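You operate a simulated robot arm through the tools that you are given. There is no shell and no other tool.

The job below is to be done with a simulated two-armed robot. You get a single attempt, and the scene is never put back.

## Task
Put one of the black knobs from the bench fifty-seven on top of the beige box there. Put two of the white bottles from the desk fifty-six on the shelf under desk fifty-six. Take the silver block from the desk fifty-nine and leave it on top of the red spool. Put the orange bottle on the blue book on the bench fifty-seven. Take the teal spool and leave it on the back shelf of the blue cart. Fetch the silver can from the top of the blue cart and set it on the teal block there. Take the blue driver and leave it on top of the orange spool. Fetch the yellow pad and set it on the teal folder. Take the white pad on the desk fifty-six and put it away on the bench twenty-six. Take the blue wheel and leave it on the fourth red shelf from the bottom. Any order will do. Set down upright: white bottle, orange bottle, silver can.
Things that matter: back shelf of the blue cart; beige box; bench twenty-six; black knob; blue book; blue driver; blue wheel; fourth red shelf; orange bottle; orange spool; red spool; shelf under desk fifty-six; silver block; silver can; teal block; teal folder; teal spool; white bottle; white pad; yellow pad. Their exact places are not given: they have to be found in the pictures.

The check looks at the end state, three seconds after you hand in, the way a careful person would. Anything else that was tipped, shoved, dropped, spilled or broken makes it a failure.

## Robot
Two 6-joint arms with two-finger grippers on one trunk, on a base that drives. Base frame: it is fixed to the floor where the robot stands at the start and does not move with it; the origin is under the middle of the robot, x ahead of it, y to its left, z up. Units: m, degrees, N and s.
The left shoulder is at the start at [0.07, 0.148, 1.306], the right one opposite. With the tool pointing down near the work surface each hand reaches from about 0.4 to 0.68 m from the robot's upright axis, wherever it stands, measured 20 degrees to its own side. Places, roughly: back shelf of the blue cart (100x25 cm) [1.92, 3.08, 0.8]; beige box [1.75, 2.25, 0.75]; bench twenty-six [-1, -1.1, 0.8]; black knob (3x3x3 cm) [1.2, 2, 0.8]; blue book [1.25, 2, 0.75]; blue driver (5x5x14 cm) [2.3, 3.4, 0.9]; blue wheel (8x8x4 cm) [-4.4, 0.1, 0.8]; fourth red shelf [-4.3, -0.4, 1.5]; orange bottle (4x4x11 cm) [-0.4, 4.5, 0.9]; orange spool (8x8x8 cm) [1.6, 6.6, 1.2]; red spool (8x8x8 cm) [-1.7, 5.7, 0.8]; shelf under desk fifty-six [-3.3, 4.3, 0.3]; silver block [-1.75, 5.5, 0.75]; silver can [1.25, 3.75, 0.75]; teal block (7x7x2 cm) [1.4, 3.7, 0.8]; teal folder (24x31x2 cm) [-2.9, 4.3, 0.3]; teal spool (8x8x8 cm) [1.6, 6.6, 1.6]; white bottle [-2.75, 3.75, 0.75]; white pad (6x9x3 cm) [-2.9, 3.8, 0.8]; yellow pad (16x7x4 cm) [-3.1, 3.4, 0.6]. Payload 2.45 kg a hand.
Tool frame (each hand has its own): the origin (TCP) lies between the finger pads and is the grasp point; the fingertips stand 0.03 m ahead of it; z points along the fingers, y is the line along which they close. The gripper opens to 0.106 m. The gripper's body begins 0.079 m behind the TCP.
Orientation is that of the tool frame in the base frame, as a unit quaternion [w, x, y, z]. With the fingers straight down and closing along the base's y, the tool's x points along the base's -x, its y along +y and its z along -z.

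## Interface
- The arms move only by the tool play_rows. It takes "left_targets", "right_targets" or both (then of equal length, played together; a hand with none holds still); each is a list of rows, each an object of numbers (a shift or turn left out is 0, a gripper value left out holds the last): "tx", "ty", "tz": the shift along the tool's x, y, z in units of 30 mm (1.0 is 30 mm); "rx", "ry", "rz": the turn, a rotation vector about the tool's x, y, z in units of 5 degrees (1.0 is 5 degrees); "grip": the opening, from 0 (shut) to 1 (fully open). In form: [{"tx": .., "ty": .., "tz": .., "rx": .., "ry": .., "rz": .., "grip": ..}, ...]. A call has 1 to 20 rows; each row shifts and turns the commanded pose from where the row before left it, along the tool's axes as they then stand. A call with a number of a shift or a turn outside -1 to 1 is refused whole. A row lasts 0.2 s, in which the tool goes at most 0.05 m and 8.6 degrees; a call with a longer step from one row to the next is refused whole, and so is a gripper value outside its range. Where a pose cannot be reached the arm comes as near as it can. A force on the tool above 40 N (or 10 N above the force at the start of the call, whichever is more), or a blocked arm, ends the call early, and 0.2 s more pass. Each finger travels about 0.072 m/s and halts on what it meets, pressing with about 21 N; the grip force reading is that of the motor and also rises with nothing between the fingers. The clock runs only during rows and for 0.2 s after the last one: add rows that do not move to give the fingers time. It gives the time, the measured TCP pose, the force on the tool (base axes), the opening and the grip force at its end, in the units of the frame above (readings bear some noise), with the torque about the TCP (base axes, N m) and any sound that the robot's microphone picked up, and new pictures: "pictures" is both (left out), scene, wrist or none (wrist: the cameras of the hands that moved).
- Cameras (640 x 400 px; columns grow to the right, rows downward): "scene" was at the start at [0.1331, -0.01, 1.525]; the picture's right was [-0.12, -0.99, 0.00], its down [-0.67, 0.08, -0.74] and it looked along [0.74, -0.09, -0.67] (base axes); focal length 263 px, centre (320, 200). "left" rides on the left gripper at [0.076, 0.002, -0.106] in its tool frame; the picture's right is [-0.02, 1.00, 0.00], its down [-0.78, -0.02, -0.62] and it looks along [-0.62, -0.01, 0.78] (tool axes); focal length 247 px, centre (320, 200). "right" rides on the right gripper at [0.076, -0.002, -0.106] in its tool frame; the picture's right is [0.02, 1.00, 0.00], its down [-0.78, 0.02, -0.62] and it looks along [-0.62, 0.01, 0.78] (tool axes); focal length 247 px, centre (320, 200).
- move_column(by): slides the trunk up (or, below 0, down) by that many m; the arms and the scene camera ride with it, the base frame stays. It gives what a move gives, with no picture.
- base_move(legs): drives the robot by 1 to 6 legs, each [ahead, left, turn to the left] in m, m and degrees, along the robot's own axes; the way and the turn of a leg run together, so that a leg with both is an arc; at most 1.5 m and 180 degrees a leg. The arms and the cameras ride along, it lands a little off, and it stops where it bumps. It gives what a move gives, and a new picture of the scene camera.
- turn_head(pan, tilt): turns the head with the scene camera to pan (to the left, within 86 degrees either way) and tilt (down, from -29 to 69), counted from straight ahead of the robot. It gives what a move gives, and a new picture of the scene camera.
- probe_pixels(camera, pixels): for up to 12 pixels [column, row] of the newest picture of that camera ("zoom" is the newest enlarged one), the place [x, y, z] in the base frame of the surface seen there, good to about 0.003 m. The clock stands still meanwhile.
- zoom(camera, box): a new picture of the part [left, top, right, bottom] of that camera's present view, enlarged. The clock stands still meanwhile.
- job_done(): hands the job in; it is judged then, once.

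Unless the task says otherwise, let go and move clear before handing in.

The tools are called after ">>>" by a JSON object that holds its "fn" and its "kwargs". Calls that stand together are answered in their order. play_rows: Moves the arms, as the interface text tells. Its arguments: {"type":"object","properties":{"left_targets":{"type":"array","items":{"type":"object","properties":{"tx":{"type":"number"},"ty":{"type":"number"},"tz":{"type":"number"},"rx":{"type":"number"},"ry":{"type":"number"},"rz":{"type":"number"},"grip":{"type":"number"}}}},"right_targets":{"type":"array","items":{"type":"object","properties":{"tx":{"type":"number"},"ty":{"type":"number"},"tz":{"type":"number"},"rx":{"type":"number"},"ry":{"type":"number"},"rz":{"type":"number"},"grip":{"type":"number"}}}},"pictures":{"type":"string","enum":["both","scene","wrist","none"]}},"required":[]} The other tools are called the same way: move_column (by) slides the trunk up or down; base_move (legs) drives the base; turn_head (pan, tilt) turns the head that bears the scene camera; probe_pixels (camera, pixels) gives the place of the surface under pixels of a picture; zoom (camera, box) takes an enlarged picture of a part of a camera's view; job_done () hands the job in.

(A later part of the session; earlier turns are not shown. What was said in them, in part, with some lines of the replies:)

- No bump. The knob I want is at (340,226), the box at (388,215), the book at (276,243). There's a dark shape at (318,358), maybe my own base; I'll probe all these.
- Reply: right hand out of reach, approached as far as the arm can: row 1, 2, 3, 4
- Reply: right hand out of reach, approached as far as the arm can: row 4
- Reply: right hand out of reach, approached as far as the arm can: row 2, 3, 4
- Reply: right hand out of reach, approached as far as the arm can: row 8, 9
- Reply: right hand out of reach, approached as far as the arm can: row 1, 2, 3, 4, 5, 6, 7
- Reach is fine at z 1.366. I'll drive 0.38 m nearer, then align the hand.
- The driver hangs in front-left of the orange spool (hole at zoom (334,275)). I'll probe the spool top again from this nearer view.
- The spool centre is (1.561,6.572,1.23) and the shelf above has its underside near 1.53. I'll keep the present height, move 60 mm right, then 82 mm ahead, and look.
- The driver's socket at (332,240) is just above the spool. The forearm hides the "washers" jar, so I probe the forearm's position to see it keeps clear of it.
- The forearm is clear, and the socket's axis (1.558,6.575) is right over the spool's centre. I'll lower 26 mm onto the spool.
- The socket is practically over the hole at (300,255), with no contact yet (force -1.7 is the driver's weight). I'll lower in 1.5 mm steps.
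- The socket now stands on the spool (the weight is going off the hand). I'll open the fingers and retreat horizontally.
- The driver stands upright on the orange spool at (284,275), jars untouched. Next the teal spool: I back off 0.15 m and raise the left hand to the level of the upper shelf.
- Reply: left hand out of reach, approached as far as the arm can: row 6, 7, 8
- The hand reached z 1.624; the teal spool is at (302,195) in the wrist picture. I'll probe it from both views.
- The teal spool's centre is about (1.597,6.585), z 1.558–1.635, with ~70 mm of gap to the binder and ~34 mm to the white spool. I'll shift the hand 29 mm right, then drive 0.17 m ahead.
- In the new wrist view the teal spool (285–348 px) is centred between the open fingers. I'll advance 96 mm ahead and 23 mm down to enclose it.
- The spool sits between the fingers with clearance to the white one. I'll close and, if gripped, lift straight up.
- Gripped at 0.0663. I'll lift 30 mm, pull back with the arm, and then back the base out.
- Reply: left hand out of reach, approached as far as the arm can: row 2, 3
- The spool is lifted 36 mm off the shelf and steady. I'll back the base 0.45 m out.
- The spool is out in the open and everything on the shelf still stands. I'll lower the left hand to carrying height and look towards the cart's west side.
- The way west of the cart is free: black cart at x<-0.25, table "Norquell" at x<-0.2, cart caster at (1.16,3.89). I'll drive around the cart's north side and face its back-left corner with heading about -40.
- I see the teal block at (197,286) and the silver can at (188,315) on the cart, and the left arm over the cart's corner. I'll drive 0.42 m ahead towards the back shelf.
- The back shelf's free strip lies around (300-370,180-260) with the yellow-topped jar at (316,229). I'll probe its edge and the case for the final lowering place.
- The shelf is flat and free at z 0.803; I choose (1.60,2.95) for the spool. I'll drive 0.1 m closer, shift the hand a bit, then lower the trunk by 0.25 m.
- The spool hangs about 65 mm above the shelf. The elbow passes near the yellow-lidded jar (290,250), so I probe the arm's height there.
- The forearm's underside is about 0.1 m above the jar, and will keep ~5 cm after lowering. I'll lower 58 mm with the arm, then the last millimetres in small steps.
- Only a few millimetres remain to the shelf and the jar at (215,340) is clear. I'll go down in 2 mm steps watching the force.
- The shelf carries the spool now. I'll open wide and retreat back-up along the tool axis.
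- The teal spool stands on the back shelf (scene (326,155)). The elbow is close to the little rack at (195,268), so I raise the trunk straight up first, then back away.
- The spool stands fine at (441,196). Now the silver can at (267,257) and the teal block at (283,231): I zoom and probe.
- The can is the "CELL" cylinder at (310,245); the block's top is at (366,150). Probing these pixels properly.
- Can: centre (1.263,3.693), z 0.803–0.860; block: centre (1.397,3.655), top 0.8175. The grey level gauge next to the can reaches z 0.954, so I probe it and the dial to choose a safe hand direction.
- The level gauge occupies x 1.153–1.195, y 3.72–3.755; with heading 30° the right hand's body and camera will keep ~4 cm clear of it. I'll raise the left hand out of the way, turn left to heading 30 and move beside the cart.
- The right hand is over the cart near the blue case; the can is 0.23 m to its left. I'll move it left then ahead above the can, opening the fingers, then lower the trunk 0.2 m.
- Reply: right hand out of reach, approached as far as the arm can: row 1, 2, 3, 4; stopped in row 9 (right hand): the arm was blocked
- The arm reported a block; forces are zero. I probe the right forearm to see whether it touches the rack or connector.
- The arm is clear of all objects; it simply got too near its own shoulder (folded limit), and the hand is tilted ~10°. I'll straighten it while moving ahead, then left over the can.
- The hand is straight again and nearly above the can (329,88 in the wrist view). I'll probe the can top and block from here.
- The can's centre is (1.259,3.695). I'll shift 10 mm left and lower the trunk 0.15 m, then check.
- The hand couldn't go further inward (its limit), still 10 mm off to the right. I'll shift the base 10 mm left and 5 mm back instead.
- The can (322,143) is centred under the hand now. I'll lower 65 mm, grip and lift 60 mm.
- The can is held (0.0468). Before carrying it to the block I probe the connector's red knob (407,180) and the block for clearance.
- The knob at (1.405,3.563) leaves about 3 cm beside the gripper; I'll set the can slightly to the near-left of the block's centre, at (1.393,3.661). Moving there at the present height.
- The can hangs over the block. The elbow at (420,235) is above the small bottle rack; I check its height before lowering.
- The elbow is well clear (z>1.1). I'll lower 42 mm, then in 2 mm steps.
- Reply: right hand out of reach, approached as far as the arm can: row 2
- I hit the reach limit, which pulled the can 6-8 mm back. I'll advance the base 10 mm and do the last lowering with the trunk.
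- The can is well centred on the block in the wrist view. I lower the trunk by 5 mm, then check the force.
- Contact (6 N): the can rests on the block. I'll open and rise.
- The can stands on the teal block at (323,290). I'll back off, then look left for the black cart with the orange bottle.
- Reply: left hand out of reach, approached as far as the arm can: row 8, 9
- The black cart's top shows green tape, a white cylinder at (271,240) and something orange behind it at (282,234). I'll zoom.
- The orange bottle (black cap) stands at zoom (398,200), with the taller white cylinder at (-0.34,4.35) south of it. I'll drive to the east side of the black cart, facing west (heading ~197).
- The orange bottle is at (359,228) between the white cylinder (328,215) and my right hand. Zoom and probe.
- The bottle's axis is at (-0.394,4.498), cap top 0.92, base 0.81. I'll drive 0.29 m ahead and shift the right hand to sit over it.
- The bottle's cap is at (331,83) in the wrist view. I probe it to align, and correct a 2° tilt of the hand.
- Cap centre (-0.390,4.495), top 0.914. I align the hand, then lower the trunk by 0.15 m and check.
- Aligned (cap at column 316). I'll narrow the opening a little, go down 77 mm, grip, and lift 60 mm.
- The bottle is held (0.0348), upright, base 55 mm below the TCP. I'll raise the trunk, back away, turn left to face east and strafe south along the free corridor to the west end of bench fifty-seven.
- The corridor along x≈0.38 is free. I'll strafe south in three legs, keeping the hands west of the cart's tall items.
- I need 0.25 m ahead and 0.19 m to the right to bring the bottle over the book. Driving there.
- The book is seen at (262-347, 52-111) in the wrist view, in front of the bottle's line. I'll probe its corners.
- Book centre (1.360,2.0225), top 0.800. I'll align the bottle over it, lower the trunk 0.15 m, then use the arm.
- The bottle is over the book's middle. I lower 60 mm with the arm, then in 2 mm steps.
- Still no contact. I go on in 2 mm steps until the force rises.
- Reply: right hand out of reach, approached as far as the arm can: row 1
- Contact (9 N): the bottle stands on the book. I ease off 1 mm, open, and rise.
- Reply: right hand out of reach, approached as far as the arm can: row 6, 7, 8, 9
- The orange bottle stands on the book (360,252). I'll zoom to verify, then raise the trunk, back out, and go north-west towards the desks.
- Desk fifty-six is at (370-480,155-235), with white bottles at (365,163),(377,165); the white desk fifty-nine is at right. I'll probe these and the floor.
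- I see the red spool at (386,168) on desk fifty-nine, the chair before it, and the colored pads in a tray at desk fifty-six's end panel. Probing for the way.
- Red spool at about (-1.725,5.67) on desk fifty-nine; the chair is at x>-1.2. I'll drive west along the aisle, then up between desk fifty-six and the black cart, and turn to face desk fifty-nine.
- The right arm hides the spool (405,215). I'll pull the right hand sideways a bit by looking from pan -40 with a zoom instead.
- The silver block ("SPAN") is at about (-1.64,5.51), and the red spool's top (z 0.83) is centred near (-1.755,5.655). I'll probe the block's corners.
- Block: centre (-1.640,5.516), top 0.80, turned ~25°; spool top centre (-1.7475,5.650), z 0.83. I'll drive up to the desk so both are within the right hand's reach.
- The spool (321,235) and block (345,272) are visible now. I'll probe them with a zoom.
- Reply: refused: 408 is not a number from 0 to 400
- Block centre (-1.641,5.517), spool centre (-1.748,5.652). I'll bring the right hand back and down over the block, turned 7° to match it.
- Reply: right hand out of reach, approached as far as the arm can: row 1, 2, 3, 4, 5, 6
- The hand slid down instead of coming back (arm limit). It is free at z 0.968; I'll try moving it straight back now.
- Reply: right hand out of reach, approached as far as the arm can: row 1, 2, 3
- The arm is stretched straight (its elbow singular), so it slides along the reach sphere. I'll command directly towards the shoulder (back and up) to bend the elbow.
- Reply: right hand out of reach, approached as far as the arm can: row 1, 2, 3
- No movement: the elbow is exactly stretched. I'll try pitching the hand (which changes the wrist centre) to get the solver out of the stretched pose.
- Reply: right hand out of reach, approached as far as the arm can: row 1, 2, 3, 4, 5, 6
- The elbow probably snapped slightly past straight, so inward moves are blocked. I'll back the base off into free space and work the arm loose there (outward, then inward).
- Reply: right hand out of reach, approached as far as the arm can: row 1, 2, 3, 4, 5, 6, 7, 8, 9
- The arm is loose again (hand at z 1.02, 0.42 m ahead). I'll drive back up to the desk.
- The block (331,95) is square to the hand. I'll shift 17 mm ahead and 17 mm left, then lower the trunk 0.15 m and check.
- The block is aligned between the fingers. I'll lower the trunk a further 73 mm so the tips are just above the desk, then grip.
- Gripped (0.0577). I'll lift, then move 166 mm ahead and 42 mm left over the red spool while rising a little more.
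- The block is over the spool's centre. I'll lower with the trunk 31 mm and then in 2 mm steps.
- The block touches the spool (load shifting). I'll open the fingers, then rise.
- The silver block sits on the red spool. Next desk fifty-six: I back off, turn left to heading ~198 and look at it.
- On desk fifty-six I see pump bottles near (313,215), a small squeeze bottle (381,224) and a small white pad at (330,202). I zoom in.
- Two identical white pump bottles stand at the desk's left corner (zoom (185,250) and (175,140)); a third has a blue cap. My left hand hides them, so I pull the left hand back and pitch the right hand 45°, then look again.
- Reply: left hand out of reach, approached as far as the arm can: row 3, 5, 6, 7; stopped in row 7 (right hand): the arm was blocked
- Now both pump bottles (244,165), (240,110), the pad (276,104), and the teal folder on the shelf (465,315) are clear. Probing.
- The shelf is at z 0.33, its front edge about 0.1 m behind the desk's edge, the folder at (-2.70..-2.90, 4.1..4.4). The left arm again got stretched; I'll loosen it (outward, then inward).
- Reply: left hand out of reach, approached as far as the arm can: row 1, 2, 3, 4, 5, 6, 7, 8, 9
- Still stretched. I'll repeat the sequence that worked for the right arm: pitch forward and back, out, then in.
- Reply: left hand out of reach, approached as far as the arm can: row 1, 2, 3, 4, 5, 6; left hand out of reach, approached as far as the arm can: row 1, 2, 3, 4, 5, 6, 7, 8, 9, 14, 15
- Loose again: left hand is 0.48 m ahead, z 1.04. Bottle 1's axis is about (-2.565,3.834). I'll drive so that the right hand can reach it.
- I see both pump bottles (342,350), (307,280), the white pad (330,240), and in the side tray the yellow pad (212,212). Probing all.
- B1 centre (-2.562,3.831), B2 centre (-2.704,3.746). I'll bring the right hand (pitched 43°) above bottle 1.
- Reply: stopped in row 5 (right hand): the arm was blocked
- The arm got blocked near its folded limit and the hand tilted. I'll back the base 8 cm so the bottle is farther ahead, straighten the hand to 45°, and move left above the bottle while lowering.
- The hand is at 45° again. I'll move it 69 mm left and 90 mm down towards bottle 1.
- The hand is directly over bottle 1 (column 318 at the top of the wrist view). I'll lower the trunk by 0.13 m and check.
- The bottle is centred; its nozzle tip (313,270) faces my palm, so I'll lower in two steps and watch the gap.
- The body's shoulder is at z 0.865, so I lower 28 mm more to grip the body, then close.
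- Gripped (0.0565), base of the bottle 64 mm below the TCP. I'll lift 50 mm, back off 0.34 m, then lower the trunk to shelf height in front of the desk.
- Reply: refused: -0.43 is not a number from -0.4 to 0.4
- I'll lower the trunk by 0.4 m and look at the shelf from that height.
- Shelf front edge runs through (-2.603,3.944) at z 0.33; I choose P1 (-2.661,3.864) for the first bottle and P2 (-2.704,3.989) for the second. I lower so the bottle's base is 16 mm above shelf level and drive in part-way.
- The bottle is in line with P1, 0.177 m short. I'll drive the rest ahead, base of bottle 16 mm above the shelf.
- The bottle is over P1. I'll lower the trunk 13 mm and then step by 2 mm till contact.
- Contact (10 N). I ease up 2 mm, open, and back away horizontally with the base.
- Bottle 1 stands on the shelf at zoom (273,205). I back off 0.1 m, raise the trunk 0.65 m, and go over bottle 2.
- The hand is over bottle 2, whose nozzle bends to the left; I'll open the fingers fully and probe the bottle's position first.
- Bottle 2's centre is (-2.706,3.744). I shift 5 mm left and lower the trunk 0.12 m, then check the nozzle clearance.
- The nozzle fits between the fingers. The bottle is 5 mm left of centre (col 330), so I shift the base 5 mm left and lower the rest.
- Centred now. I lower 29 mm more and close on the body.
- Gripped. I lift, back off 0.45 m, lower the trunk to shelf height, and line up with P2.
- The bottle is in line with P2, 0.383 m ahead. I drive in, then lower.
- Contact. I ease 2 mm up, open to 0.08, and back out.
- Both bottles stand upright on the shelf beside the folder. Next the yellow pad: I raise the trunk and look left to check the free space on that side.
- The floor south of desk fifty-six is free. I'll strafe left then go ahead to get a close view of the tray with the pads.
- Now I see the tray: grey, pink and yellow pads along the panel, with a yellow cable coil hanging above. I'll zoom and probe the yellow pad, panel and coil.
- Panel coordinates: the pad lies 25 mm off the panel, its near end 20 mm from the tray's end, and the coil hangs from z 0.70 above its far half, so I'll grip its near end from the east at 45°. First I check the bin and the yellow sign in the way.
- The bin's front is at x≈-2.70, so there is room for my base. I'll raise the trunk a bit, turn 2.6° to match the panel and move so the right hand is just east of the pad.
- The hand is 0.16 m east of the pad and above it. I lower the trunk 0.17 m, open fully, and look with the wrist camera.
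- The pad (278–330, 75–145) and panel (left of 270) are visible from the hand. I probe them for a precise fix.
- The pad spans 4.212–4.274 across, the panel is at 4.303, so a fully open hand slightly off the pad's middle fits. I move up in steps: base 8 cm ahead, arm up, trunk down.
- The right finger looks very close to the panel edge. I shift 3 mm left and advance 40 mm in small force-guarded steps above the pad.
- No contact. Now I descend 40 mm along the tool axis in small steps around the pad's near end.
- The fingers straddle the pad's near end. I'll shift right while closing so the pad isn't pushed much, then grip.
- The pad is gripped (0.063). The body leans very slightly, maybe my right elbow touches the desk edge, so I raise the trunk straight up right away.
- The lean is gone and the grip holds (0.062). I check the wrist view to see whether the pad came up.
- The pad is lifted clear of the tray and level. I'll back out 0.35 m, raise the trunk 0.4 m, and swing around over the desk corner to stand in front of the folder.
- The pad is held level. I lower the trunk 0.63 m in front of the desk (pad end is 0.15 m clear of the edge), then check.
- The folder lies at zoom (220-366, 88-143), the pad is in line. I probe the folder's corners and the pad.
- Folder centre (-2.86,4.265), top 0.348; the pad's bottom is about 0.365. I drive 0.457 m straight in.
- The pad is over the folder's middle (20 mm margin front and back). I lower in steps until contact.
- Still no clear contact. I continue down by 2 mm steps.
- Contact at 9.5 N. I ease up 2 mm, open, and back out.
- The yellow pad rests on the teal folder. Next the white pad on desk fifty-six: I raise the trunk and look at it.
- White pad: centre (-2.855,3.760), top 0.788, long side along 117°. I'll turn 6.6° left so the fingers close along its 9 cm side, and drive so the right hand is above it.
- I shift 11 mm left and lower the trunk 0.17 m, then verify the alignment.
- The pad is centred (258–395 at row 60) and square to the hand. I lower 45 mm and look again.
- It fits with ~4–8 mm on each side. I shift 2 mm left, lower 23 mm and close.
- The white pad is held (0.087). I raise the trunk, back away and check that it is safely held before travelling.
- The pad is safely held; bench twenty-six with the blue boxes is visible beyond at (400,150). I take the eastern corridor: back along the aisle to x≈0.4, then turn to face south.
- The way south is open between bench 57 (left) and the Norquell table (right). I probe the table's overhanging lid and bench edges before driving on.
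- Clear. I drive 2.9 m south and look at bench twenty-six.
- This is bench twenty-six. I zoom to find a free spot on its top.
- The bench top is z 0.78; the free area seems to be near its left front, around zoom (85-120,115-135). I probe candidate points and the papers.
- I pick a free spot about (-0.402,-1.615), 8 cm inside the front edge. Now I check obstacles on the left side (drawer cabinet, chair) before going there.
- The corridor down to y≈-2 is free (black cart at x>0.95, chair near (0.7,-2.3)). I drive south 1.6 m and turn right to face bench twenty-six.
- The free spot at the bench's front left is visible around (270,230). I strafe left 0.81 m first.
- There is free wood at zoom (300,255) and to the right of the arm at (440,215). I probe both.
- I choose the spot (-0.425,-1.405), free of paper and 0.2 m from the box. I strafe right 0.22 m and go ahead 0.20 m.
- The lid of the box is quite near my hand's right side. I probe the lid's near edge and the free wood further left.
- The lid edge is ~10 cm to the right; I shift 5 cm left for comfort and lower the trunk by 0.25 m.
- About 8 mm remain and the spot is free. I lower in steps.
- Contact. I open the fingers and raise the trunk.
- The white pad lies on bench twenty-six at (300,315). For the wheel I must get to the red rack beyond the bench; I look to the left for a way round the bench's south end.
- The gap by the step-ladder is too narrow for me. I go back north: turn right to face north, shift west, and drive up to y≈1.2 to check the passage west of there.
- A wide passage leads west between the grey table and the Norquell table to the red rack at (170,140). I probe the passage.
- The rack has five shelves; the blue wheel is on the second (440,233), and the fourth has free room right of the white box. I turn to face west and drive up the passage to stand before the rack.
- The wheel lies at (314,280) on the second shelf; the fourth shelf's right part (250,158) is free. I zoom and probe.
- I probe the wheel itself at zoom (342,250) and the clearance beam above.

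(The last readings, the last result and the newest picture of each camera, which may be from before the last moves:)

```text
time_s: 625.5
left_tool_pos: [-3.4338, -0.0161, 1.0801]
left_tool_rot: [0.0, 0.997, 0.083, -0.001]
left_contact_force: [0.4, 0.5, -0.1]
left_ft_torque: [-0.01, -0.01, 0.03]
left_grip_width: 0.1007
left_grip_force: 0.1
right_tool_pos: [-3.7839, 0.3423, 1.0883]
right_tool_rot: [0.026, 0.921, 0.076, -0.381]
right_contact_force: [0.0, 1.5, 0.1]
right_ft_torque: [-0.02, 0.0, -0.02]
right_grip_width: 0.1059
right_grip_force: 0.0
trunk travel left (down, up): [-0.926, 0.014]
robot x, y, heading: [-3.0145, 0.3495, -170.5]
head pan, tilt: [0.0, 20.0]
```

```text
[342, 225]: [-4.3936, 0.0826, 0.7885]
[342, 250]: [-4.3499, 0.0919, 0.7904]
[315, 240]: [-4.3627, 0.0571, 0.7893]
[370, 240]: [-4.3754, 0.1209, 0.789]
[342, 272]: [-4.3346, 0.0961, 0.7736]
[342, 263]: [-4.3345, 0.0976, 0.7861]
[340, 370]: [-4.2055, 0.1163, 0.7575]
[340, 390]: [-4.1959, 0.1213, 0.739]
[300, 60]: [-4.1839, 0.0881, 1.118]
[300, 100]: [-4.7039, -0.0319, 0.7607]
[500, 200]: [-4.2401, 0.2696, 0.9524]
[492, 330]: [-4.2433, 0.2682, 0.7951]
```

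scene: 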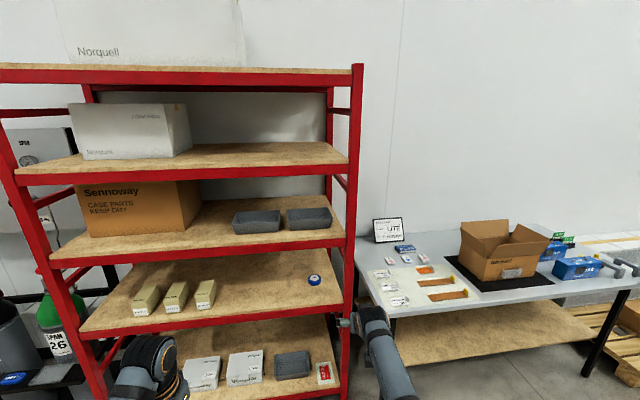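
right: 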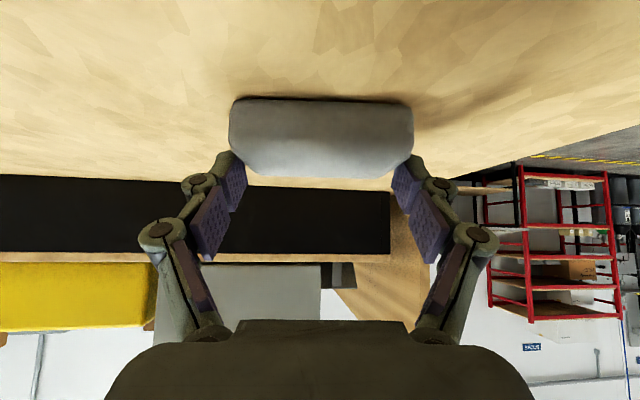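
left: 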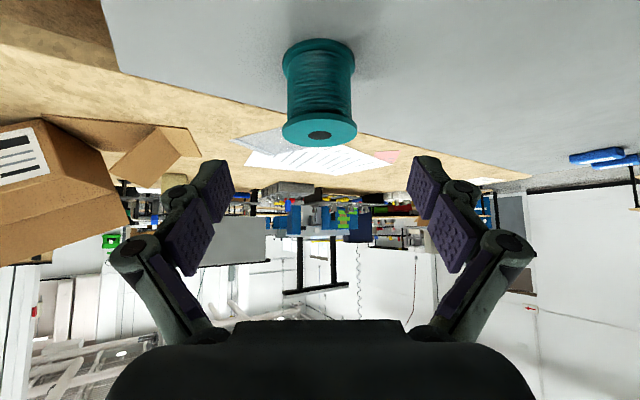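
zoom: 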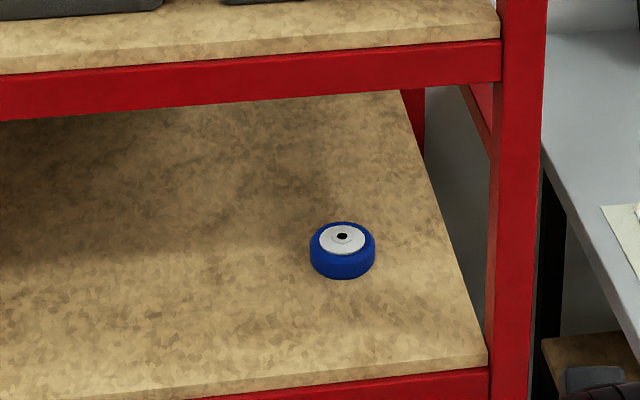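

Wheel: centre (-4.366,0.089), top 0.79 on shelf z 0.76, 0.165 m behind the front edge; the beam above is at 1.06. I go 0.30 m ahead and 0.154 m left, and lower the trunk.

>>> {"fn": "base_move", "kwargs": {"legs": [[0.28, 0.154, 0]]}}

>>> {"fn": "move_column", "kwargs": {"by": -0.275}}

>>> {"fn": "turn_head", "kwargs": {"pan": -5, "tilt": 35}}

>>> {"fn": "zoom", "kwargs": {"camera": "right", "box": [0, 0, 640, 400]}}

>>> {"fn": "probe_pixels", "kwargs": {"camera": "zoom", "pixels": [[320, 100], [320, 130], [320, 150], [300, 130], [340, 130], [320, 115], [280, 130], [360, 130]]}}

```text
time_s: 627.6
left_tool_pos: [-3.6829, -0.2143, 1.0819]
left_tool_rot: [0.0, 0.997, 0.083, -0.001]
left_contact_force: [0.3, 1.0, -0.1]
left_ft_torque: [-0.03, 0.03, -0.01]
left_grip_width: 0.1008
left_grip_force: 0.1
right_tool_pos: [-4.0336, 0.1468, 1.0887]
right_tool_rot: [0.027, 0.92, 0.075, -0.383]
right_contact_force: [0.6, 0.3, 0.5]
right_ft_torque: [-0.04, 0.0, 0.0]
right_grip_width: 0.1062
right_grip_force: 0.1
trunk travel left (down, up): [-0.926, 0.014]
robot x, y, heading: [-3.261, 0.1526, -170.3]
head pan, tilt: [0.0, 20.0]
```

scene: 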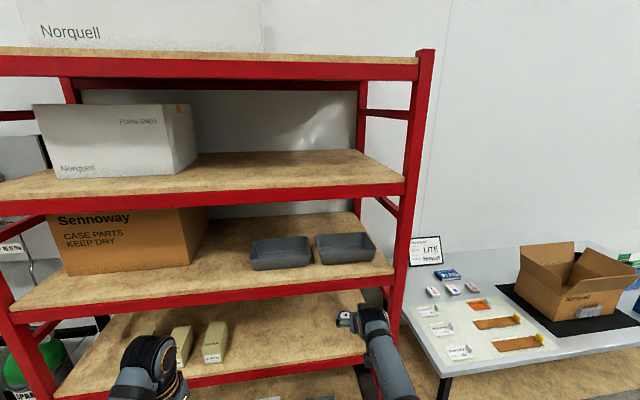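

```text
time_s: 630.4
left_tool_pos: [-3.6844, -0.2153, 0.8051]
left_tool_rot: [-0.001, 0.997, 0.082, -0.002]
left_contact_force: [0.5, -0.2, -0.5]
left_ft_torque: [-0.03, -0.02, -0.01]
left_grip_width: 0.1008
left_grip_force: 0.1
right_tool_pos: [-4.0344, 0.1458, 0.8137]
right_tool_rot: [0.027, 0.92, 0.075, -0.383]
right_contact_force: [-0.6, 0.2, 1.1]
right_ft_torque: [0.04, -0.01, 0.01]
right_grip_width: 0.1059
right_grip_force: 0.0
trunk travel left (down, up): [-0.651, 0.289]
robot x, y, heading: [-3.2636, 0.1521, -170.5]
head pan, tilt: [0.0, 20.0]
```

```text
time_s: 631.2
left_tool_pos: [-3.6849, -0.2146, 0.8048]
left_tool_rot: [-0.001, 0.997, 0.083, -0.001]
left_contact_force: [-0.1, -0.6, -0.2]
left_ft_torque: [-0.03, 0.01, -0.03]
left_grip_width: 0.1008
left_grip_force: 0.0
right_tool_pos: [-4.0354, 0.1463, 0.8137]
right_tool_rot: [0.026, 0.92, 0.075, -0.383]
right_contact_force: [0.2, -0.4, 0.4]
right_ft_torque: [0.03, 0.03, 0.01]
right_grip_width: 0.1058
right_grip_force: 0.0
trunk travel left (down, up): [-0.651, 0.289]
robot x, y, heading: [-3.2646, 0.1554, -170.6]
head pan, tilt: [-5.0, 35.0]
```

scene: 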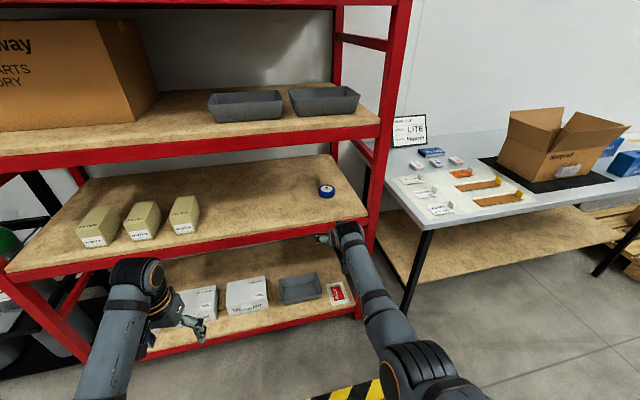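

```text
1.00 times, centred on (320, 200) of right (not enlarged: the box is as wide or as high as the picture)
```

zoom: 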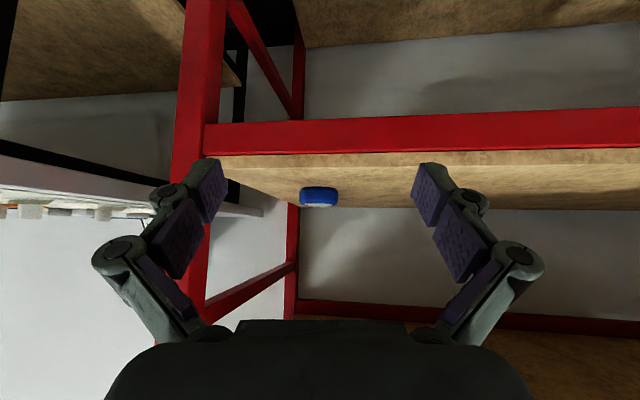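

```text
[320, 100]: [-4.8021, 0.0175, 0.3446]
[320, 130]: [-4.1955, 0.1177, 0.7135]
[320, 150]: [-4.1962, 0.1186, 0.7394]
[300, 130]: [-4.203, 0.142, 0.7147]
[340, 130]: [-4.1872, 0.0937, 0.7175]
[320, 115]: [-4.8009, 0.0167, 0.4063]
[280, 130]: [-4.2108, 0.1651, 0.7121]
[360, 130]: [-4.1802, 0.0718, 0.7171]
```

The wheel (318,197) is exactly in line with the hand, 0.32 m ahead. I lower 12 mm and drive in 0.30 m.

>>> {"fn": "move_column", "kwargs": {"by": -0.012}}

>>> {"fn": "base_move", "kwargs": {"legs": [[0.3, 0.003, 0]]}}

>>> {"fn": "zoom", "kwargs": {"camera": "right", "box": [0, 0, 640, 400]}}

>>> {"fn": "probe_pixels", "kwargs": {"camera": "zoom", "pixels": [[320, 130], [320, 150], [300, 140], [340, 140], [320, 110], [320, 170]]}}

```text
time_s: 631.8
left_tool_pos: [-3.6848, -0.2144, 0.7928]
left_tool_rot: [-0.001, 0.997, 0.082, -0.001]
left_contact_force: [-0.2, 0.4, 0.6]
left_ft_torque: [0.02, 0.03, 0.01]
left_grip_width: 0.1007
left_grip_force: 0.1
right_tool_pos: [-4.0352, 0.1457, 0.8016]
right_tool_rot: [0.027, 0.92, 0.076, -0.382]
right_contact_force: [0.2, 0.8, -0.4]
right_ft_torque: [0.02, 0.02, 0.01]
right_grip_width: 0.1059
right_grip_force: 0.1
trunk travel left (down, up): [-0.639, 0.301]
robot x, y, heading: [-3.2644, 0.1526, -170.5]
head pan, tilt: [-5.0, 35.0]
```

```text
time_s: 633.8
left_tool_pos: [-3.9797, -0.2662, 0.7927]
left_tool_rot: [-0.001, 0.997, 0.082, 0.0]
left_contact_force: [-0.4, 0.3, -0.1]
left_ft_torque: [0.02, 0.02, -0.03]
left_grip_width: 0.1006
left_grip_force: 0.1
right_tool_pos: [-4.3298, 0.0947, 0.8009]
right_tool_rot: [0.027, 0.921, 0.075, -0.382]
right_contact_force: [1.0, 0.4, -0.3]
right_ft_torque: [-0.01, 0.03, 0.04]
right_grip_width: 0.1061
right_grip_force: 0.1
trunk travel left (down, up): [-0.639, 0.301]
robot x, y, heading: [-3.5586, 0.1017, -170.7]
head pan, tilt: [-5.0, 35.0]
```

scene: 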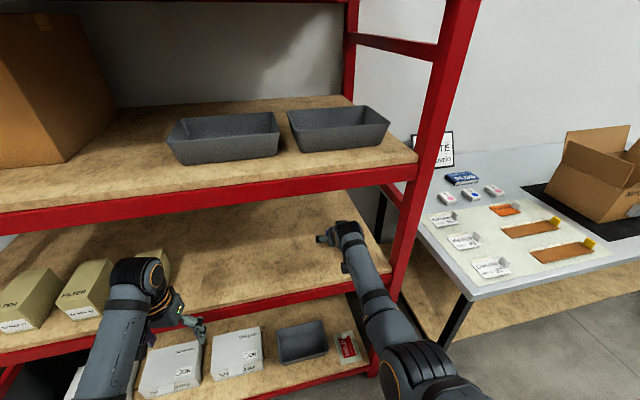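

```text
1.00 times, centred on (320, 200) of right (not enlarged: the box is as wide or as high as the picture)
```

zoom: 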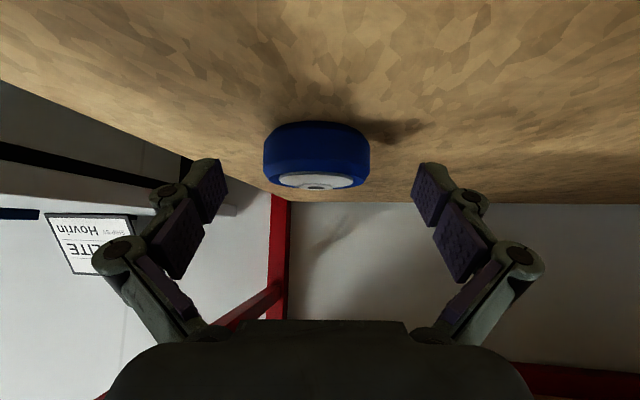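

```text
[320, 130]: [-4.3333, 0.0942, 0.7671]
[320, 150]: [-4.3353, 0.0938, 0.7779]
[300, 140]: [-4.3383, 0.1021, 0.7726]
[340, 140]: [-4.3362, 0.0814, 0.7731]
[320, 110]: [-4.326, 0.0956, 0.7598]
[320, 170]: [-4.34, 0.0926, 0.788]
```

The wheel is between the fingers, front at x -4.334. I reach 24 mm further ahead and close.

>>> {"fn": "play_rows", "kwargs": {"right_targets": [{"tx": -0.28, "tz": 0.28}, {"tx": -0.29, "tz": 0.29}, {}, {"grip": 0.7}, {"grip": 0.45}, {}, {}, {}], "pictures": "wrist"}}

```text
time_s: 635.6
left_tool_pos: [-3.9786, -0.2647, 0.7945]
left_tool_rot: [0.0, 0.997, 0.082, -0.001]
left_contact_force: [-0.3, -0.3, 0.2]
left_ft_torque: [0.0, 0.05, -0.01]
left_grip_width: 0.1006
left_grip_force: 0.0
right_tool_pos: [-4.3534, 0.09, 0.8012]
right_tool_rot: [0.027, 0.921, 0.075, -0.382]
right_contact_force: [-1.9, 2.2, 3.3]
right_ft_torque: [0.28, 0.15, 0.05]
right_grip_width: 0.0733
right_grip_force: 21.4
trunk travel left (down, up): [-0.639, 0.301]
robot x, y, heading: [-3.5617, 0.0996, -170.6]
head pan, tilt: [-5.0, 35.0]
```

right: 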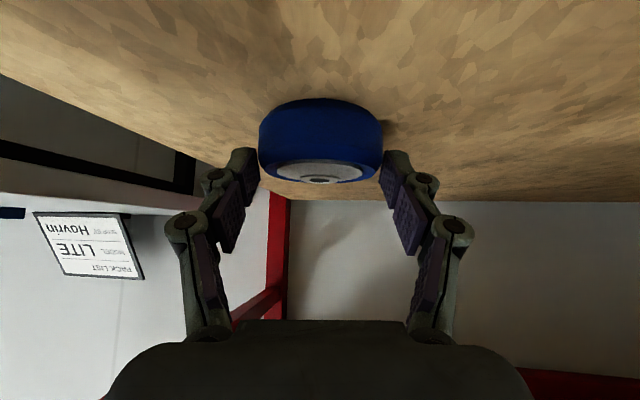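

Gripped (0.073). I lift 40 mm with the trunk and check the hold.

>>> {"fn": "move_column", "kwargs": {"by": 0.04}}

>>> {"fn": "zoom", "kwargs": {"camera": "right", "box": [160, 40, 480, 240]}}

```text
time_s: 636.4
left_tool_pos: [-3.9799, -0.2671, 0.8332]
left_tool_rot: [-0.002, 0.997, 0.082, 0.0]
left_contact_force: [0.2, -0.2, -0.1]
left_ft_torque: [0.02, 0.0, 0.02]
left_grip_width: 0.1006
left_grip_force: 0.1
right_tool_pos: [-4.3532, 0.0899, 0.8401]
right_tool_rot: [0.026, 0.921, 0.075, -0.382]
right_contact_force: [0.1, 0.2, -2.0]
right_ft_torque: [0.01, -0.02, 0.0]
right_grip_width: 0.0736
right_grip_force: 21.6
trunk travel left (down, up): [-0.679, 0.261]
robot x, y, heading: [-3.5575, 0.1, -170.5]
head pan, tilt: [-5.0, 35.0]
```

```text
2.00 times, centred on (320, 140) of right
```

zoom: 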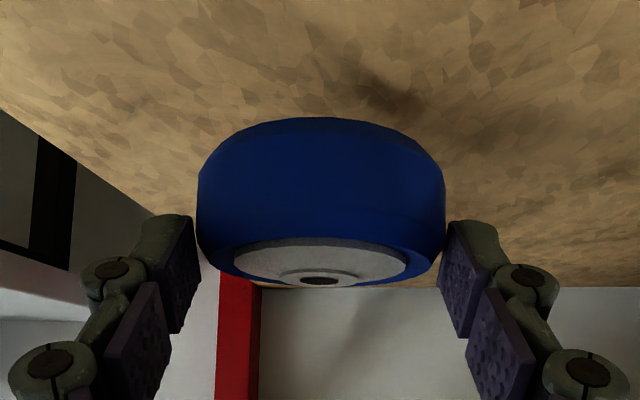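

Held well. I lower 20 mm again for clearance under the beam, then back out 0.5 m.

>>> {"fn": "move_column", "kwargs": {"by": -0.018}}

>>> {"fn": "base_move", "kwargs": {"legs": [[-0.5, 0, 0]]}}

>>> {"fn": "zoom", "kwargs": {"camera": "scene", "box": [180, 60, 480, 340]}}

```text
time_s: 637.1
left_tool_pos: [-3.9805, -0.2663, 0.8158]
left_tool_rot: [-0.001, 0.997, 0.082, 0.0]
left_contact_force: [-0.4, 0.4, -0.1]
left_ft_torque: [-0.02, -0.02, 0.02]
left_grip_width: 0.1005
left_grip_force: 0.1
right_tool_pos: [-4.3519, 0.0896, 0.8219]
right_tool_rot: [0.026, 0.92, 0.075, -0.383]
right_contact_force: [-0.8, -0.5, -1.5]
right_ft_torque: [0.01, -0.05, 0.03]
right_grip_width: 0.0734
right_grip_force: 21.3
trunk travel left (down, up): [-0.661, 0.279]
robot x, y, heading: [-3.5559, 0.1016, -170.6]
head pan, tilt: [-5.0, 35.0]
```

```text
time_s: 640.0
left_tool_pos: [-3.4929, -0.1842, 0.8156]
left_tool_rot: [-0.002, 0.997, 0.078, 0.001]
left_contact_force: [0.4, 0.0, 0.0]
left_ft_torque: [-0.01, 0.03, 0.03]
left_grip_width: 0.1007
left_grip_force: 0.1
right_tool_pos: [-3.8649, 0.1759, 0.824]
right_tool_rot: [0.025, 0.921, 0.071, -0.383]
right_contact_force: [0.4, -0.3, -1.5]
right_ft_torque: [0.01, 0.0, 0.0]
right_grip_width: 0.0734
right_grip_force: 21.2
trunk travel left (down, up): [-0.661, 0.279]
robot x, y, heading: [-3.0697, 0.175, -171.0]
head pan, tilt: [-5.0, 35.0]
```

scene: 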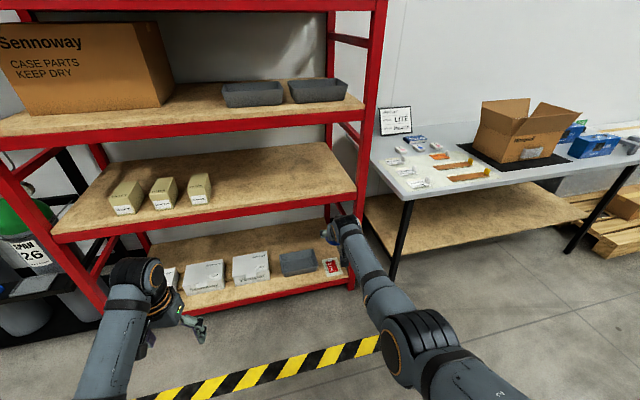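

```text
1.43 times, centred on (330, 200) of scene
```

zoom: 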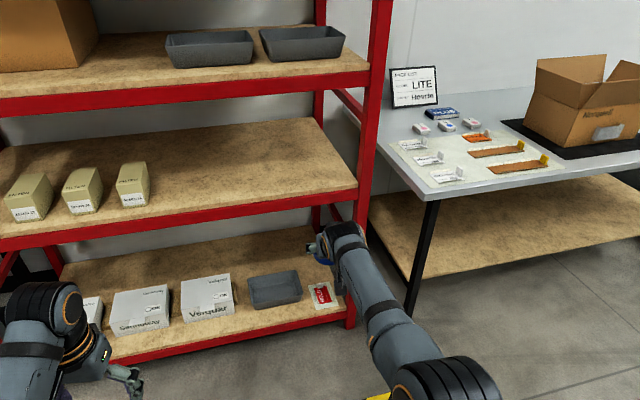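

The wheel is out. I raise the trunk to the top, pull the hand back slightly and lift it to z≈1.56 in front of the rack.

>>> {"fn": "move_column", "kwargs": {"by": 0.275}}

>>> {"fn": "play_rows", "kwargs": {"right_targets": [{"tx": 0.77, "tz": -0.77}, {"tx": 0.77, "tz": -0.77}, {"tx": -0.7, "tz": -0.7}, {"tx": -0.7, "tz": -0.7}, {"tx": -0.7, "tz": -0.7}, {"tx": -0.7, "tz": -0.7}, {"tx": -0.7, "tz": -0.7}, {"tx": -0.7, "tz": -0.7}, {"tx": -0.7, "tz": -0.7}, {"tx": -0.7, "tz": -0.7}, {}], "pictures": "none"}}

>>> {"fn": "play_rows", "kwargs": {"right_targets": [{"tx": -0.7, "tz": -0.7}, {"tx": -0.7, "tz": -0.7}, {"tx": -0.7, "tz": -0.7}, {"tx": -0.7, "tz": -0.7}, {"tx": -0.7, "tz": -0.7}, {"tx": -0.7, "tz": -0.7}, {"tx": -0.7, "tz": -0.7}, {"tx": -0.6, "tz": -0.6}, {}], "pictures": "both"}}

```text
time_s: 642.8
left_tool_pos: [-3.4942, -0.1845, 1.0903]
left_tool_rot: [-0.001, 0.997, 0.078, -0.001]
left_contact_force: [0.3, -0.7, -0.2]
left_ft_torque: [-0.01, 0.01, 0.03]
left_grip_width: 0.1007
left_grip_force: 0.1
right_tool_pos: [-3.8653, 0.1751, 1.0985]
right_tool_rot: [0.025, 0.921, 0.072, -0.383]
right_contact_force: [0.3, 0.1, -2.1]
right_ft_torque: [-0.02, -0.02, -0.01]
right_grip_width: 0.0735
right_grip_force: 21.4
trunk travel left (down, up): [-0.936, 0.004]
robot x, y, heading: [-3.0669, 0.1797, -171.0]
head pan, tilt: [-5.0, 35.0]
```

```text
time_s: 645.2
left_tool_pos: [-3.4931, -0.1826, 1.0917]
left_tool_rot: [-0.001, 0.997, 0.079, 0.0]
left_contact_force: [0.0, 0.3, 0.0]
left_ft_torque: [0.0, -0.04, 0.01]
left_grip_width: 0.1006
left_grip_force: 0.0
right_tool_pos: [-3.7992, 0.184, 1.3352]
right_tool_rot: [0.026, 0.921, 0.072, -0.382]
right_contact_force: [0.3, -0.9, -2.0]
right_ft_torque: [0.02, -0.02, 0.02]
right_grip_width: 0.0732
right_grip_force: 20.4
trunk travel left (down, up): [-0.936, 0.004]
robot x, y, heading: [-3.0672, 0.1806, -170.9]
head pan, tilt: [-5.0, 35.0]
```

```text
time_s: 647.2
left_tool_pos: [-3.494, -0.1837, 1.0905]
left_tool_rot: [0.0, 0.997, 0.078, 0.0]
left_contact_force: [0.0, 0.6, 0.0]
left_ft_torque: [0.0, -0.01, 0.02]
left_grip_width: 0.101
left_grip_force: 0.0
right_tool_pos: [-3.7968, 0.1813, 1.5683]
right_tool_rot: [0.026, 0.921, 0.072, -0.382]
right_contact_force: [0.3, 1.0, -1.4]
right_ft_torque: [0.0, 0.0, -0.03]
right_grip_width: 0.0733
right_grip_force: 20.7
trunk travel left (down, up): [-0.936, 0.004]
robot x, y, heading: [-3.0742, 0.1791, -171.0]
head pan, tilt: [-5.0, 35.0]
```

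scene: 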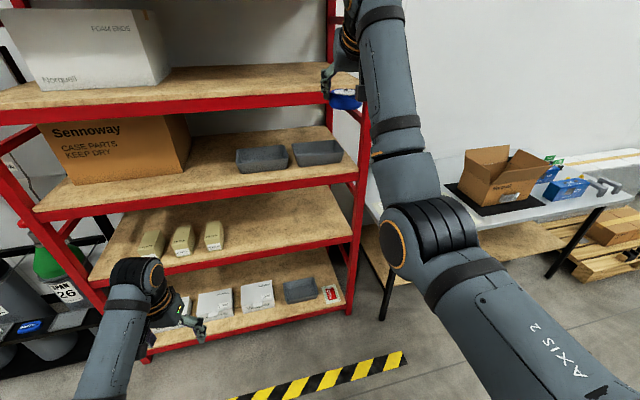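
right: 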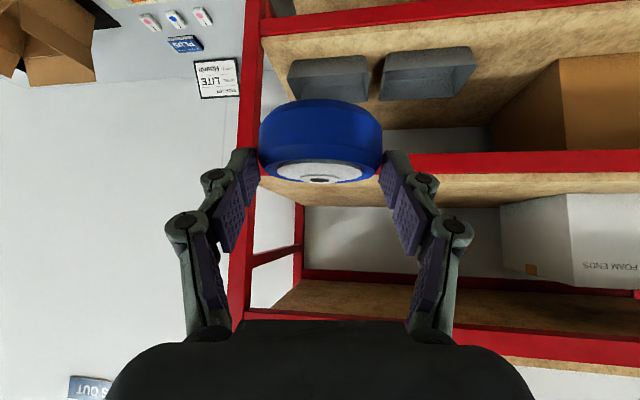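

The wheel hangs at z 1.57, above the fourth shelf's level. I shift left 0.228 m and go ahead 0.33 m, then check.

>>> {"fn": "base_move", "kwargs": {"legs": [[0, 0.228, 0], [0.33, 0, 0]]}}

>>> {"fn": "turn_head", "kwargs": {"pan": -5, "tilt": 10}}

>>> {"fn": "zoom", "kwargs": {"camera": "right", "box": [0, 0, 640, 400]}}

```text
time_s: 650.7
left_tool_pos: [-3.7842, -0.4609, 1.0926]
left_tool_rot: [-0.001, 0.997, 0.079, -0.001]
left_contact_force: [-0.4, -0.1, 0.0]
left_ft_torque: [-0.05, 0.02, 0.04]
left_grip_width: 0.1006
left_grip_force: 0.1
right_tool_pos: [-4.0864, -0.094, 1.5699]
right_tool_rot: [0.025, 0.921, 0.071, -0.383]
right_contact_force: [1.2, -0.1, -1.4]
right_ft_torque: [0.01, 0.01, -0.01]
right_grip_width: 0.0735
right_grip_force: 20.7
trunk travel left (down, up): [-0.936, 0.004]
robot x, y, heading: [-3.3596, -0.0958, -171.0]
head pan, tilt: [-5.0, 35.0]
```

scene: 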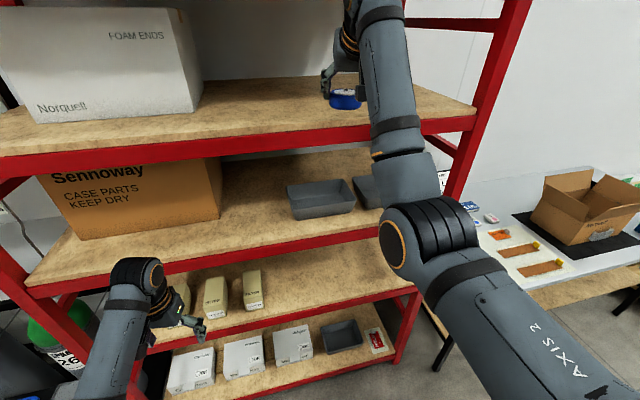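

```text
time_s: 651.6
left_tool_pos: [-3.7871, -0.4592, 1.0901]
left_tool_rot: [0.0, 0.997, 0.077, 0.0]
left_contact_force: [-0.9, 0.3, 0.3]
left_ft_torque: [0.02, -0.01, 0.03]
left_grip_width: 0.101
left_grip_force: 0.0
right_tool_pos: [-4.0915, -0.0939, 1.5683]
right_tool_rot: [0.025, 0.921, 0.072, -0.382]
right_contact_force: [-0.7, 0.2, -1.3]
right_ft_torque: [0.0, -0.04, -0.01]
right_grip_width: 0.0734
right_grip_force: 20.6
trunk travel left (down, up): [-0.936, 0.004]
robot x, y, heading: [-3.3634, -0.0956, -170.9]
head pan, tilt: [-5.0, 10.0]
```

scene: 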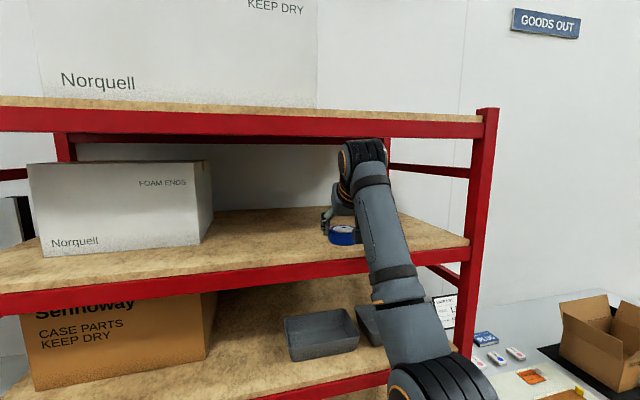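

```text
1.00 times, centred on (320, 200) of right (not enlarged: the box is as wide or as high as the picture)
```

zoom: 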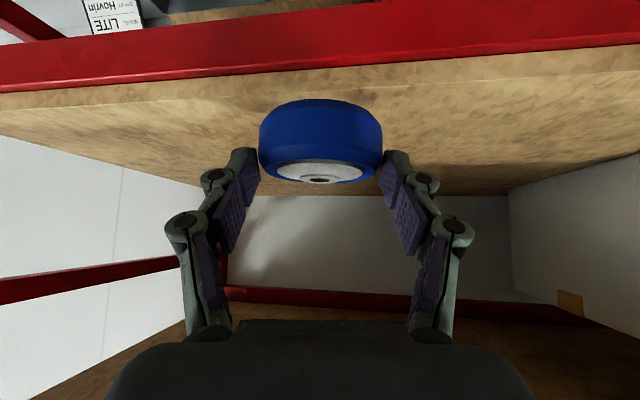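

I check the beam above and the remaining distance.

>>> {"fn": "probe_pixels", "kwargs": {"camera": "scene", "pixels": [[330, 132], [330, 115], [365, 145], [345, 180], [300, 245], [280, 262], [340, 235], [250, 250], [400, 250], [215, 225]]}}

```text
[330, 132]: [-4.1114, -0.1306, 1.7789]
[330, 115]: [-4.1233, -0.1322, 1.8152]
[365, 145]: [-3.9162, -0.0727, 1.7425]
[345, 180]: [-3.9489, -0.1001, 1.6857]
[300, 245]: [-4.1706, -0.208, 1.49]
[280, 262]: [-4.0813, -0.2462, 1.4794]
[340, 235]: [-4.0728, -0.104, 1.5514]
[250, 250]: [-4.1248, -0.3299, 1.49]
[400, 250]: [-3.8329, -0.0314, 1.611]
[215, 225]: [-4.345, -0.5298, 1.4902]
```

The beam's underside is 1.775, my wrist stays in front and below it. I lower the hand 15 mm and drive in 0.11 m.

>>> {"fn": "play_rows", "kwargs": {"right_targets": [{"tx": 0.35, "tz": 0.35}, {}], "pictures": "none"}}

>>> {"fn": "base_move", "kwargs": {"legs": [[0.11, 0, 0]]}}

>>> {"fn": "zoom", "kwargs": {"camera": "scene", "box": [220, 90, 480, 290]}}

```text
time_s: 652.2
left_tool_pos: [-3.7871, -0.4593, 1.0917]
left_tool_rot: [-0.001, 0.997, 0.078, 0.0]
left_contact_force: [0.9, 0.0, -0.9]
left_ft_torque: [0.01, 0.01, -0.06]
left_grip_width: 0.1008
left_grip_force: 0.0
right_tool_pos: [-4.0891, -0.0965, 1.553]
right_tool_rot: [0.024, 0.921, 0.07, -0.382]
right_contact_force: [0.2, 0.3, -1.7]
right_ft_torque: [0.0, 0.0, 0.0]
right_grip_width: 0.0732
right_grip_force: 21.2
trunk travel left (down, up): [-0.936, 0.004]
robot x, y, heading: [-3.3586, -0.0957, -171.2]
head pan, tilt: [-5.0, 10.0]
```

```text
time_s: 653.4
left_tool_pos: [-3.8881, -0.477, 1.0933]
left_tool_rot: [-0.001, 0.997, 0.078, -0.002]
left_contact_force: [0.1, 0.3, 0.3]
left_ft_torque: [-0.02, 0.06, -0.1]
left_grip_width: 0.1008
left_grip_force: 0.1
right_tool_pos: [-4.1908, -0.1105, 1.5569]
right_tool_rot: [0.025, 0.92, 0.071, -0.385]
right_contact_force: [1.1, 0.3, -1.1]
right_ft_torque: [-0.03, -0.02, -0.03]
right_grip_width: 0.0731
right_grip_force: 20.7
trunk travel left (down, up): [-0.936, 0.004]
robot x, y, heading: [-3.469, -0.1129, -170.7]
head pan, tilt: [-5.0, 10.0]
```

scene: 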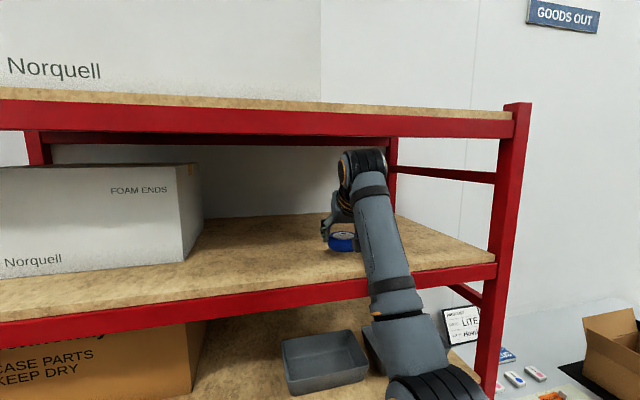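

```text
2.00 times, centred on (350, 190) of scene
```

zoom: 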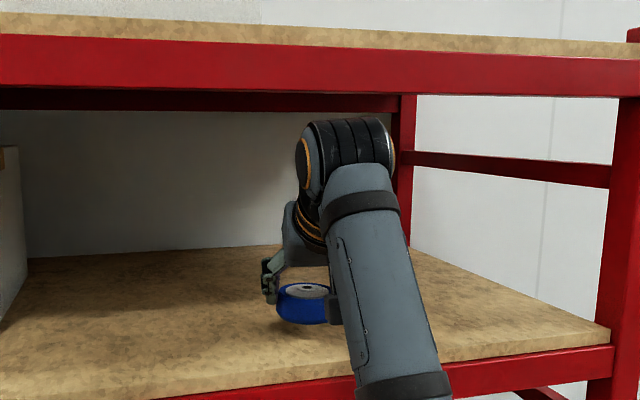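

The wheel is over the shelf, about 25 mm up. I lower with the trunk in steps until contact.

>>> {"fn": "move_column", "kwargs": {"by": -0.018}}

>>> {"fn": "move_column", "kwargs": {"by": -0.003}}

>>> {"fn": "move_column", "kwargs": {"by": -0.003}}

```text
time_s: 654.0
left_tool_pos: [-3.891, -0.4767, 1.0734]
left_tool_rot: [-0.001, 0.997, 0.078, -0.001]
left_contact_force: [0.8, 0.3, 0.6]
left_ft_torque: [0.0, 0.0, 0.01]
left_grip_width: 0.1006
left_grip_force: 0.1
right_tool_pos: [-4.1947, -0.1107, 1.5379]
right_tool_rot: [0.025, 0.92, 0.071, -0.384]
right_contact_force: [-0.3, 0.6, -1.0]
right_ft_torque: [0.01, -0.06, -0.03]
right_grip_width: 0.0732
right_grip_force: 21.7
trunk travel left (down, up): [-0.918, 0.022]
robot x, y, heading: [-3.466, -0.1137, -170.8]
head pan, tilt: [-5.0, 10.0]
```

```text
time_s: 654.6
left_tool_pos: [-3.8929, -0.4768, 1.0701]
left_tool_rot: [-0.002, 0.997, 0.077, -0.001]
left_contact_force: [-0.3, 0.2, -1.6]
left_ft_torque: [-0.01, -0.02, 0.02]
left_grip_width: 0.1008
left_grip_force: 0.1
right_tool_pos: [-4.1963, -0.111, 1.5329]
right_tool_rot: [0.025, 0.921, 0.071, -0.383]
right_contact_force: [0.3, -0.7, -1.5]
right_ft_torque: [0.0, -0.03, 0.0]
right_grip_width: 0.0735
right_grip_force: 20.7
trunk travel left (down, up): [-0.915, 0.025]
robot x, y, heading: [-3.4665, -0.1136, -170.9]
head pan, tilt: [-5.0, 10.0]
```

```text
time_s: 655.1
left_tool_pos: [-3.8923, -0.4768, 1.0673]
left_tool_rot: [-0.001, 0.997, 0.078, -0.001]
left_contact_force: [0.3, 0.3, 0.0]
left_ft_torque: [0.01, 0.02, 0.02]
left_grip_width: 0.1005
left_grip_force: 0.1
right_tool_pos: [-4.1964, -0.1112, 1.5308]
right_tool_rot: [0.025, 0.92, 0.071, -0.385]
right_contact_force: [-3.0, -0.5, 8.7]
right_ft_torque: [0.29, 0.0, 0.05]
right_grip_width: 0.0733
right_grip_force: 20.7
trunk travel left (down, up): [-0.912, 0.028]
robot x, y, heading: [-3.4661, -0.1138, -171.0]
head pan, tilt: [-5.0, 10.0]
```

Contact (8.7 N). I open and back out.

>>> {"fn": "move_column", "kwargs": {"by": 0.002}}

>>> {"fn": "play_rows", "kwargs": {"right_targets": [{"grip": 0.85}, {"grip": 1}, {}, {}], "pictures": "wrist"}}

>>> {"fn": "base_move", "kwargs": {"legs": [[-0.45, 0, 0]]}}

>>> {"fn": "zoom", "kwargs": {"camera": "scene", "box": [160, 60, 480, 320]}}

```text
time_s: 655.6
left_tool_pos: [-3.8926, -0.4772, 1.069]
left_tool_rot: [0.0, 0.997, 0.078, -0.001]
left_contact_force: [0.6, -0.1, -0.2]
left_ft_torque: [0.01, 0.0, 0.0]
left_grip_width: 0.1008
left_grip_force: 0.0
right_tool_pos: [-4.1963, -0.111, 1.5318]
right_tool_rot: [0.025, 0.92, 0.072, -0.384]
right_contact_force: [-1.4, -0.4, 5.1]
right_ft_torque: [0.22, 0.25, 0.04]
right_grip_width: 0.0736
right_grip_force: 21.0
trunk travel left (down, up): [-0.914, 0.026]
robot x, y, heading: [-3.4696, -0.1132, -171.3]
head pan, tilt: [-5.0, 10.0]
```

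```text
time_s: 656.6
left_tool_pos: [-3.8933, -0.4779, 1.068]
left_tool_rot: [0.0, 0.997, 0.078, 0.0]
left_contact_force: [-0.5, -0.1, 0.0]
left_ft_torque: [0.05, 0.04, -0.02]
left_grip_width: 0.1008
left_grip_force: 0.1
right_tool_pos: [-4.1977, -0.1105, 1.5319]
right_tool_rot: [0.024, 0.921, 0.071, -0.384]
right_contact_force: [-1.1, 0.4, 0.4]
right_ft_torque: [-0.01, 0.01, 0.01]
right_grip_width: 0.106
right_grip_force: 0.1
trunk travel left (down, up): [-0.914, 0.026]
robot x, y, heading: [-3.4682, -0.1136, -171.0]
head pan, tilt: [-5.0, 10.0]
```

right: 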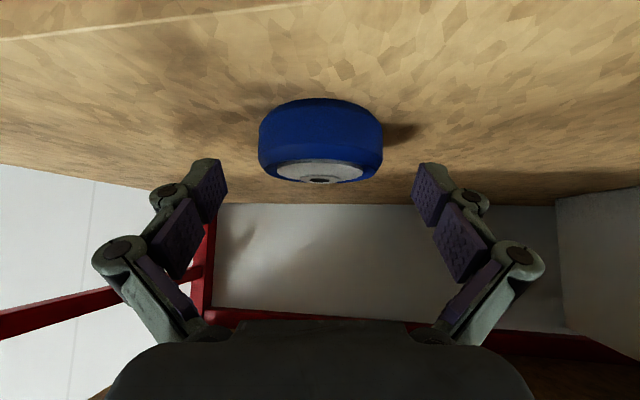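

```text
time_s: 659.3
left_tool_pos: [-3.4497, -0.4065, 1.0689]
left_tool_rot: [-0.001, 0.997, 0.077, 0.0]
left_contact_force: [-0.6, -0.7, -0.1]
left_ft_torque: [0.01, -0.03, -0.02]
left_grip_width: 0.101
left_grip_force: 0.0
right_tool_pos: [-3.7543, -0.0406, 1.5315]
right_tool_rot: [0.025, 0.921, 0.07, -0.382]
right_contact_force: [-0.4, 0.0, -0.2]
right_ft_torque: [0.0, 0.0, -0.01]
right_grip_width: 0.1059
right_grip_force: 0.0
trunk travel left (down, up): [-0.914, 0.026]
robot x, y, heading: [-3.026, -0.043, -171.2]
head pan, tilt: [-5.0, 10.0]
```

scene: 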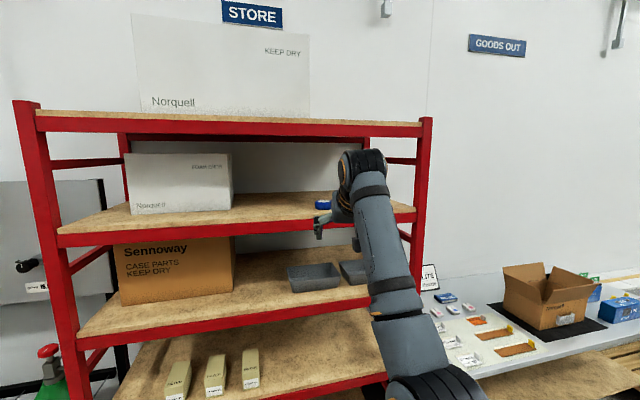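

```text
1.54 times, centred on (320, 190) of scene
```

zoom: 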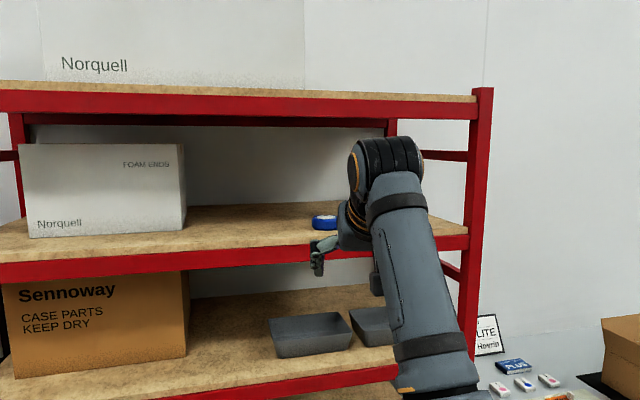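

The blue wheel lies on the fourth red shelf (zoom (325,221)) and both hands are empty and clear. All ten jobs are done and were checked in the pictures, so I hand in.

>>> {"fn": "job_done", "kwargs": {}}

```text
The job is handed in.
```

I finished all ten moves and handed the job in. I checked each one in the pictures after letting go; the tool only confirmed the hand-in, so I don't have the judging result.

| Object | Where it is now |
|---|---|
| Black knob | On top of the beige box, bench fifty-seven |
| Two white pump bottles | Upright on the shelf under desk fifty-six |
| Silver block | On the red spool, desk fifty-nine |
| Orange bottle | Upright on the blue book, bench fifty-seven |
| Teal spool | On the back shelf of the blue cart |
| Silver can | Upright on the teal block, blue cart |
| Blue driver | Standing on the orange spool, grey shelf |
| Yellow pad | On the teal folder |
| White pad | On bench twenty-six, near the front left |
| Blue wheel | On the fourth red shelf from the bottom |

- **Possible desk contact:** while taking the yellow pad from its tray, the robot leaned slightly, probably because the right elbow pressed on the edge of desk fifty-six. It straightened once I raised the trunk, and I saw nothing moved.
- **Possible rack contact:** the wrist may have brushed the beam above the fourth red shelf when I put the wheel in. Again I saw nothing moved.
- **White bottles:** desk fifty-six had three white bottles. I moved the two identical pump bottles and left the one with the blue cap.
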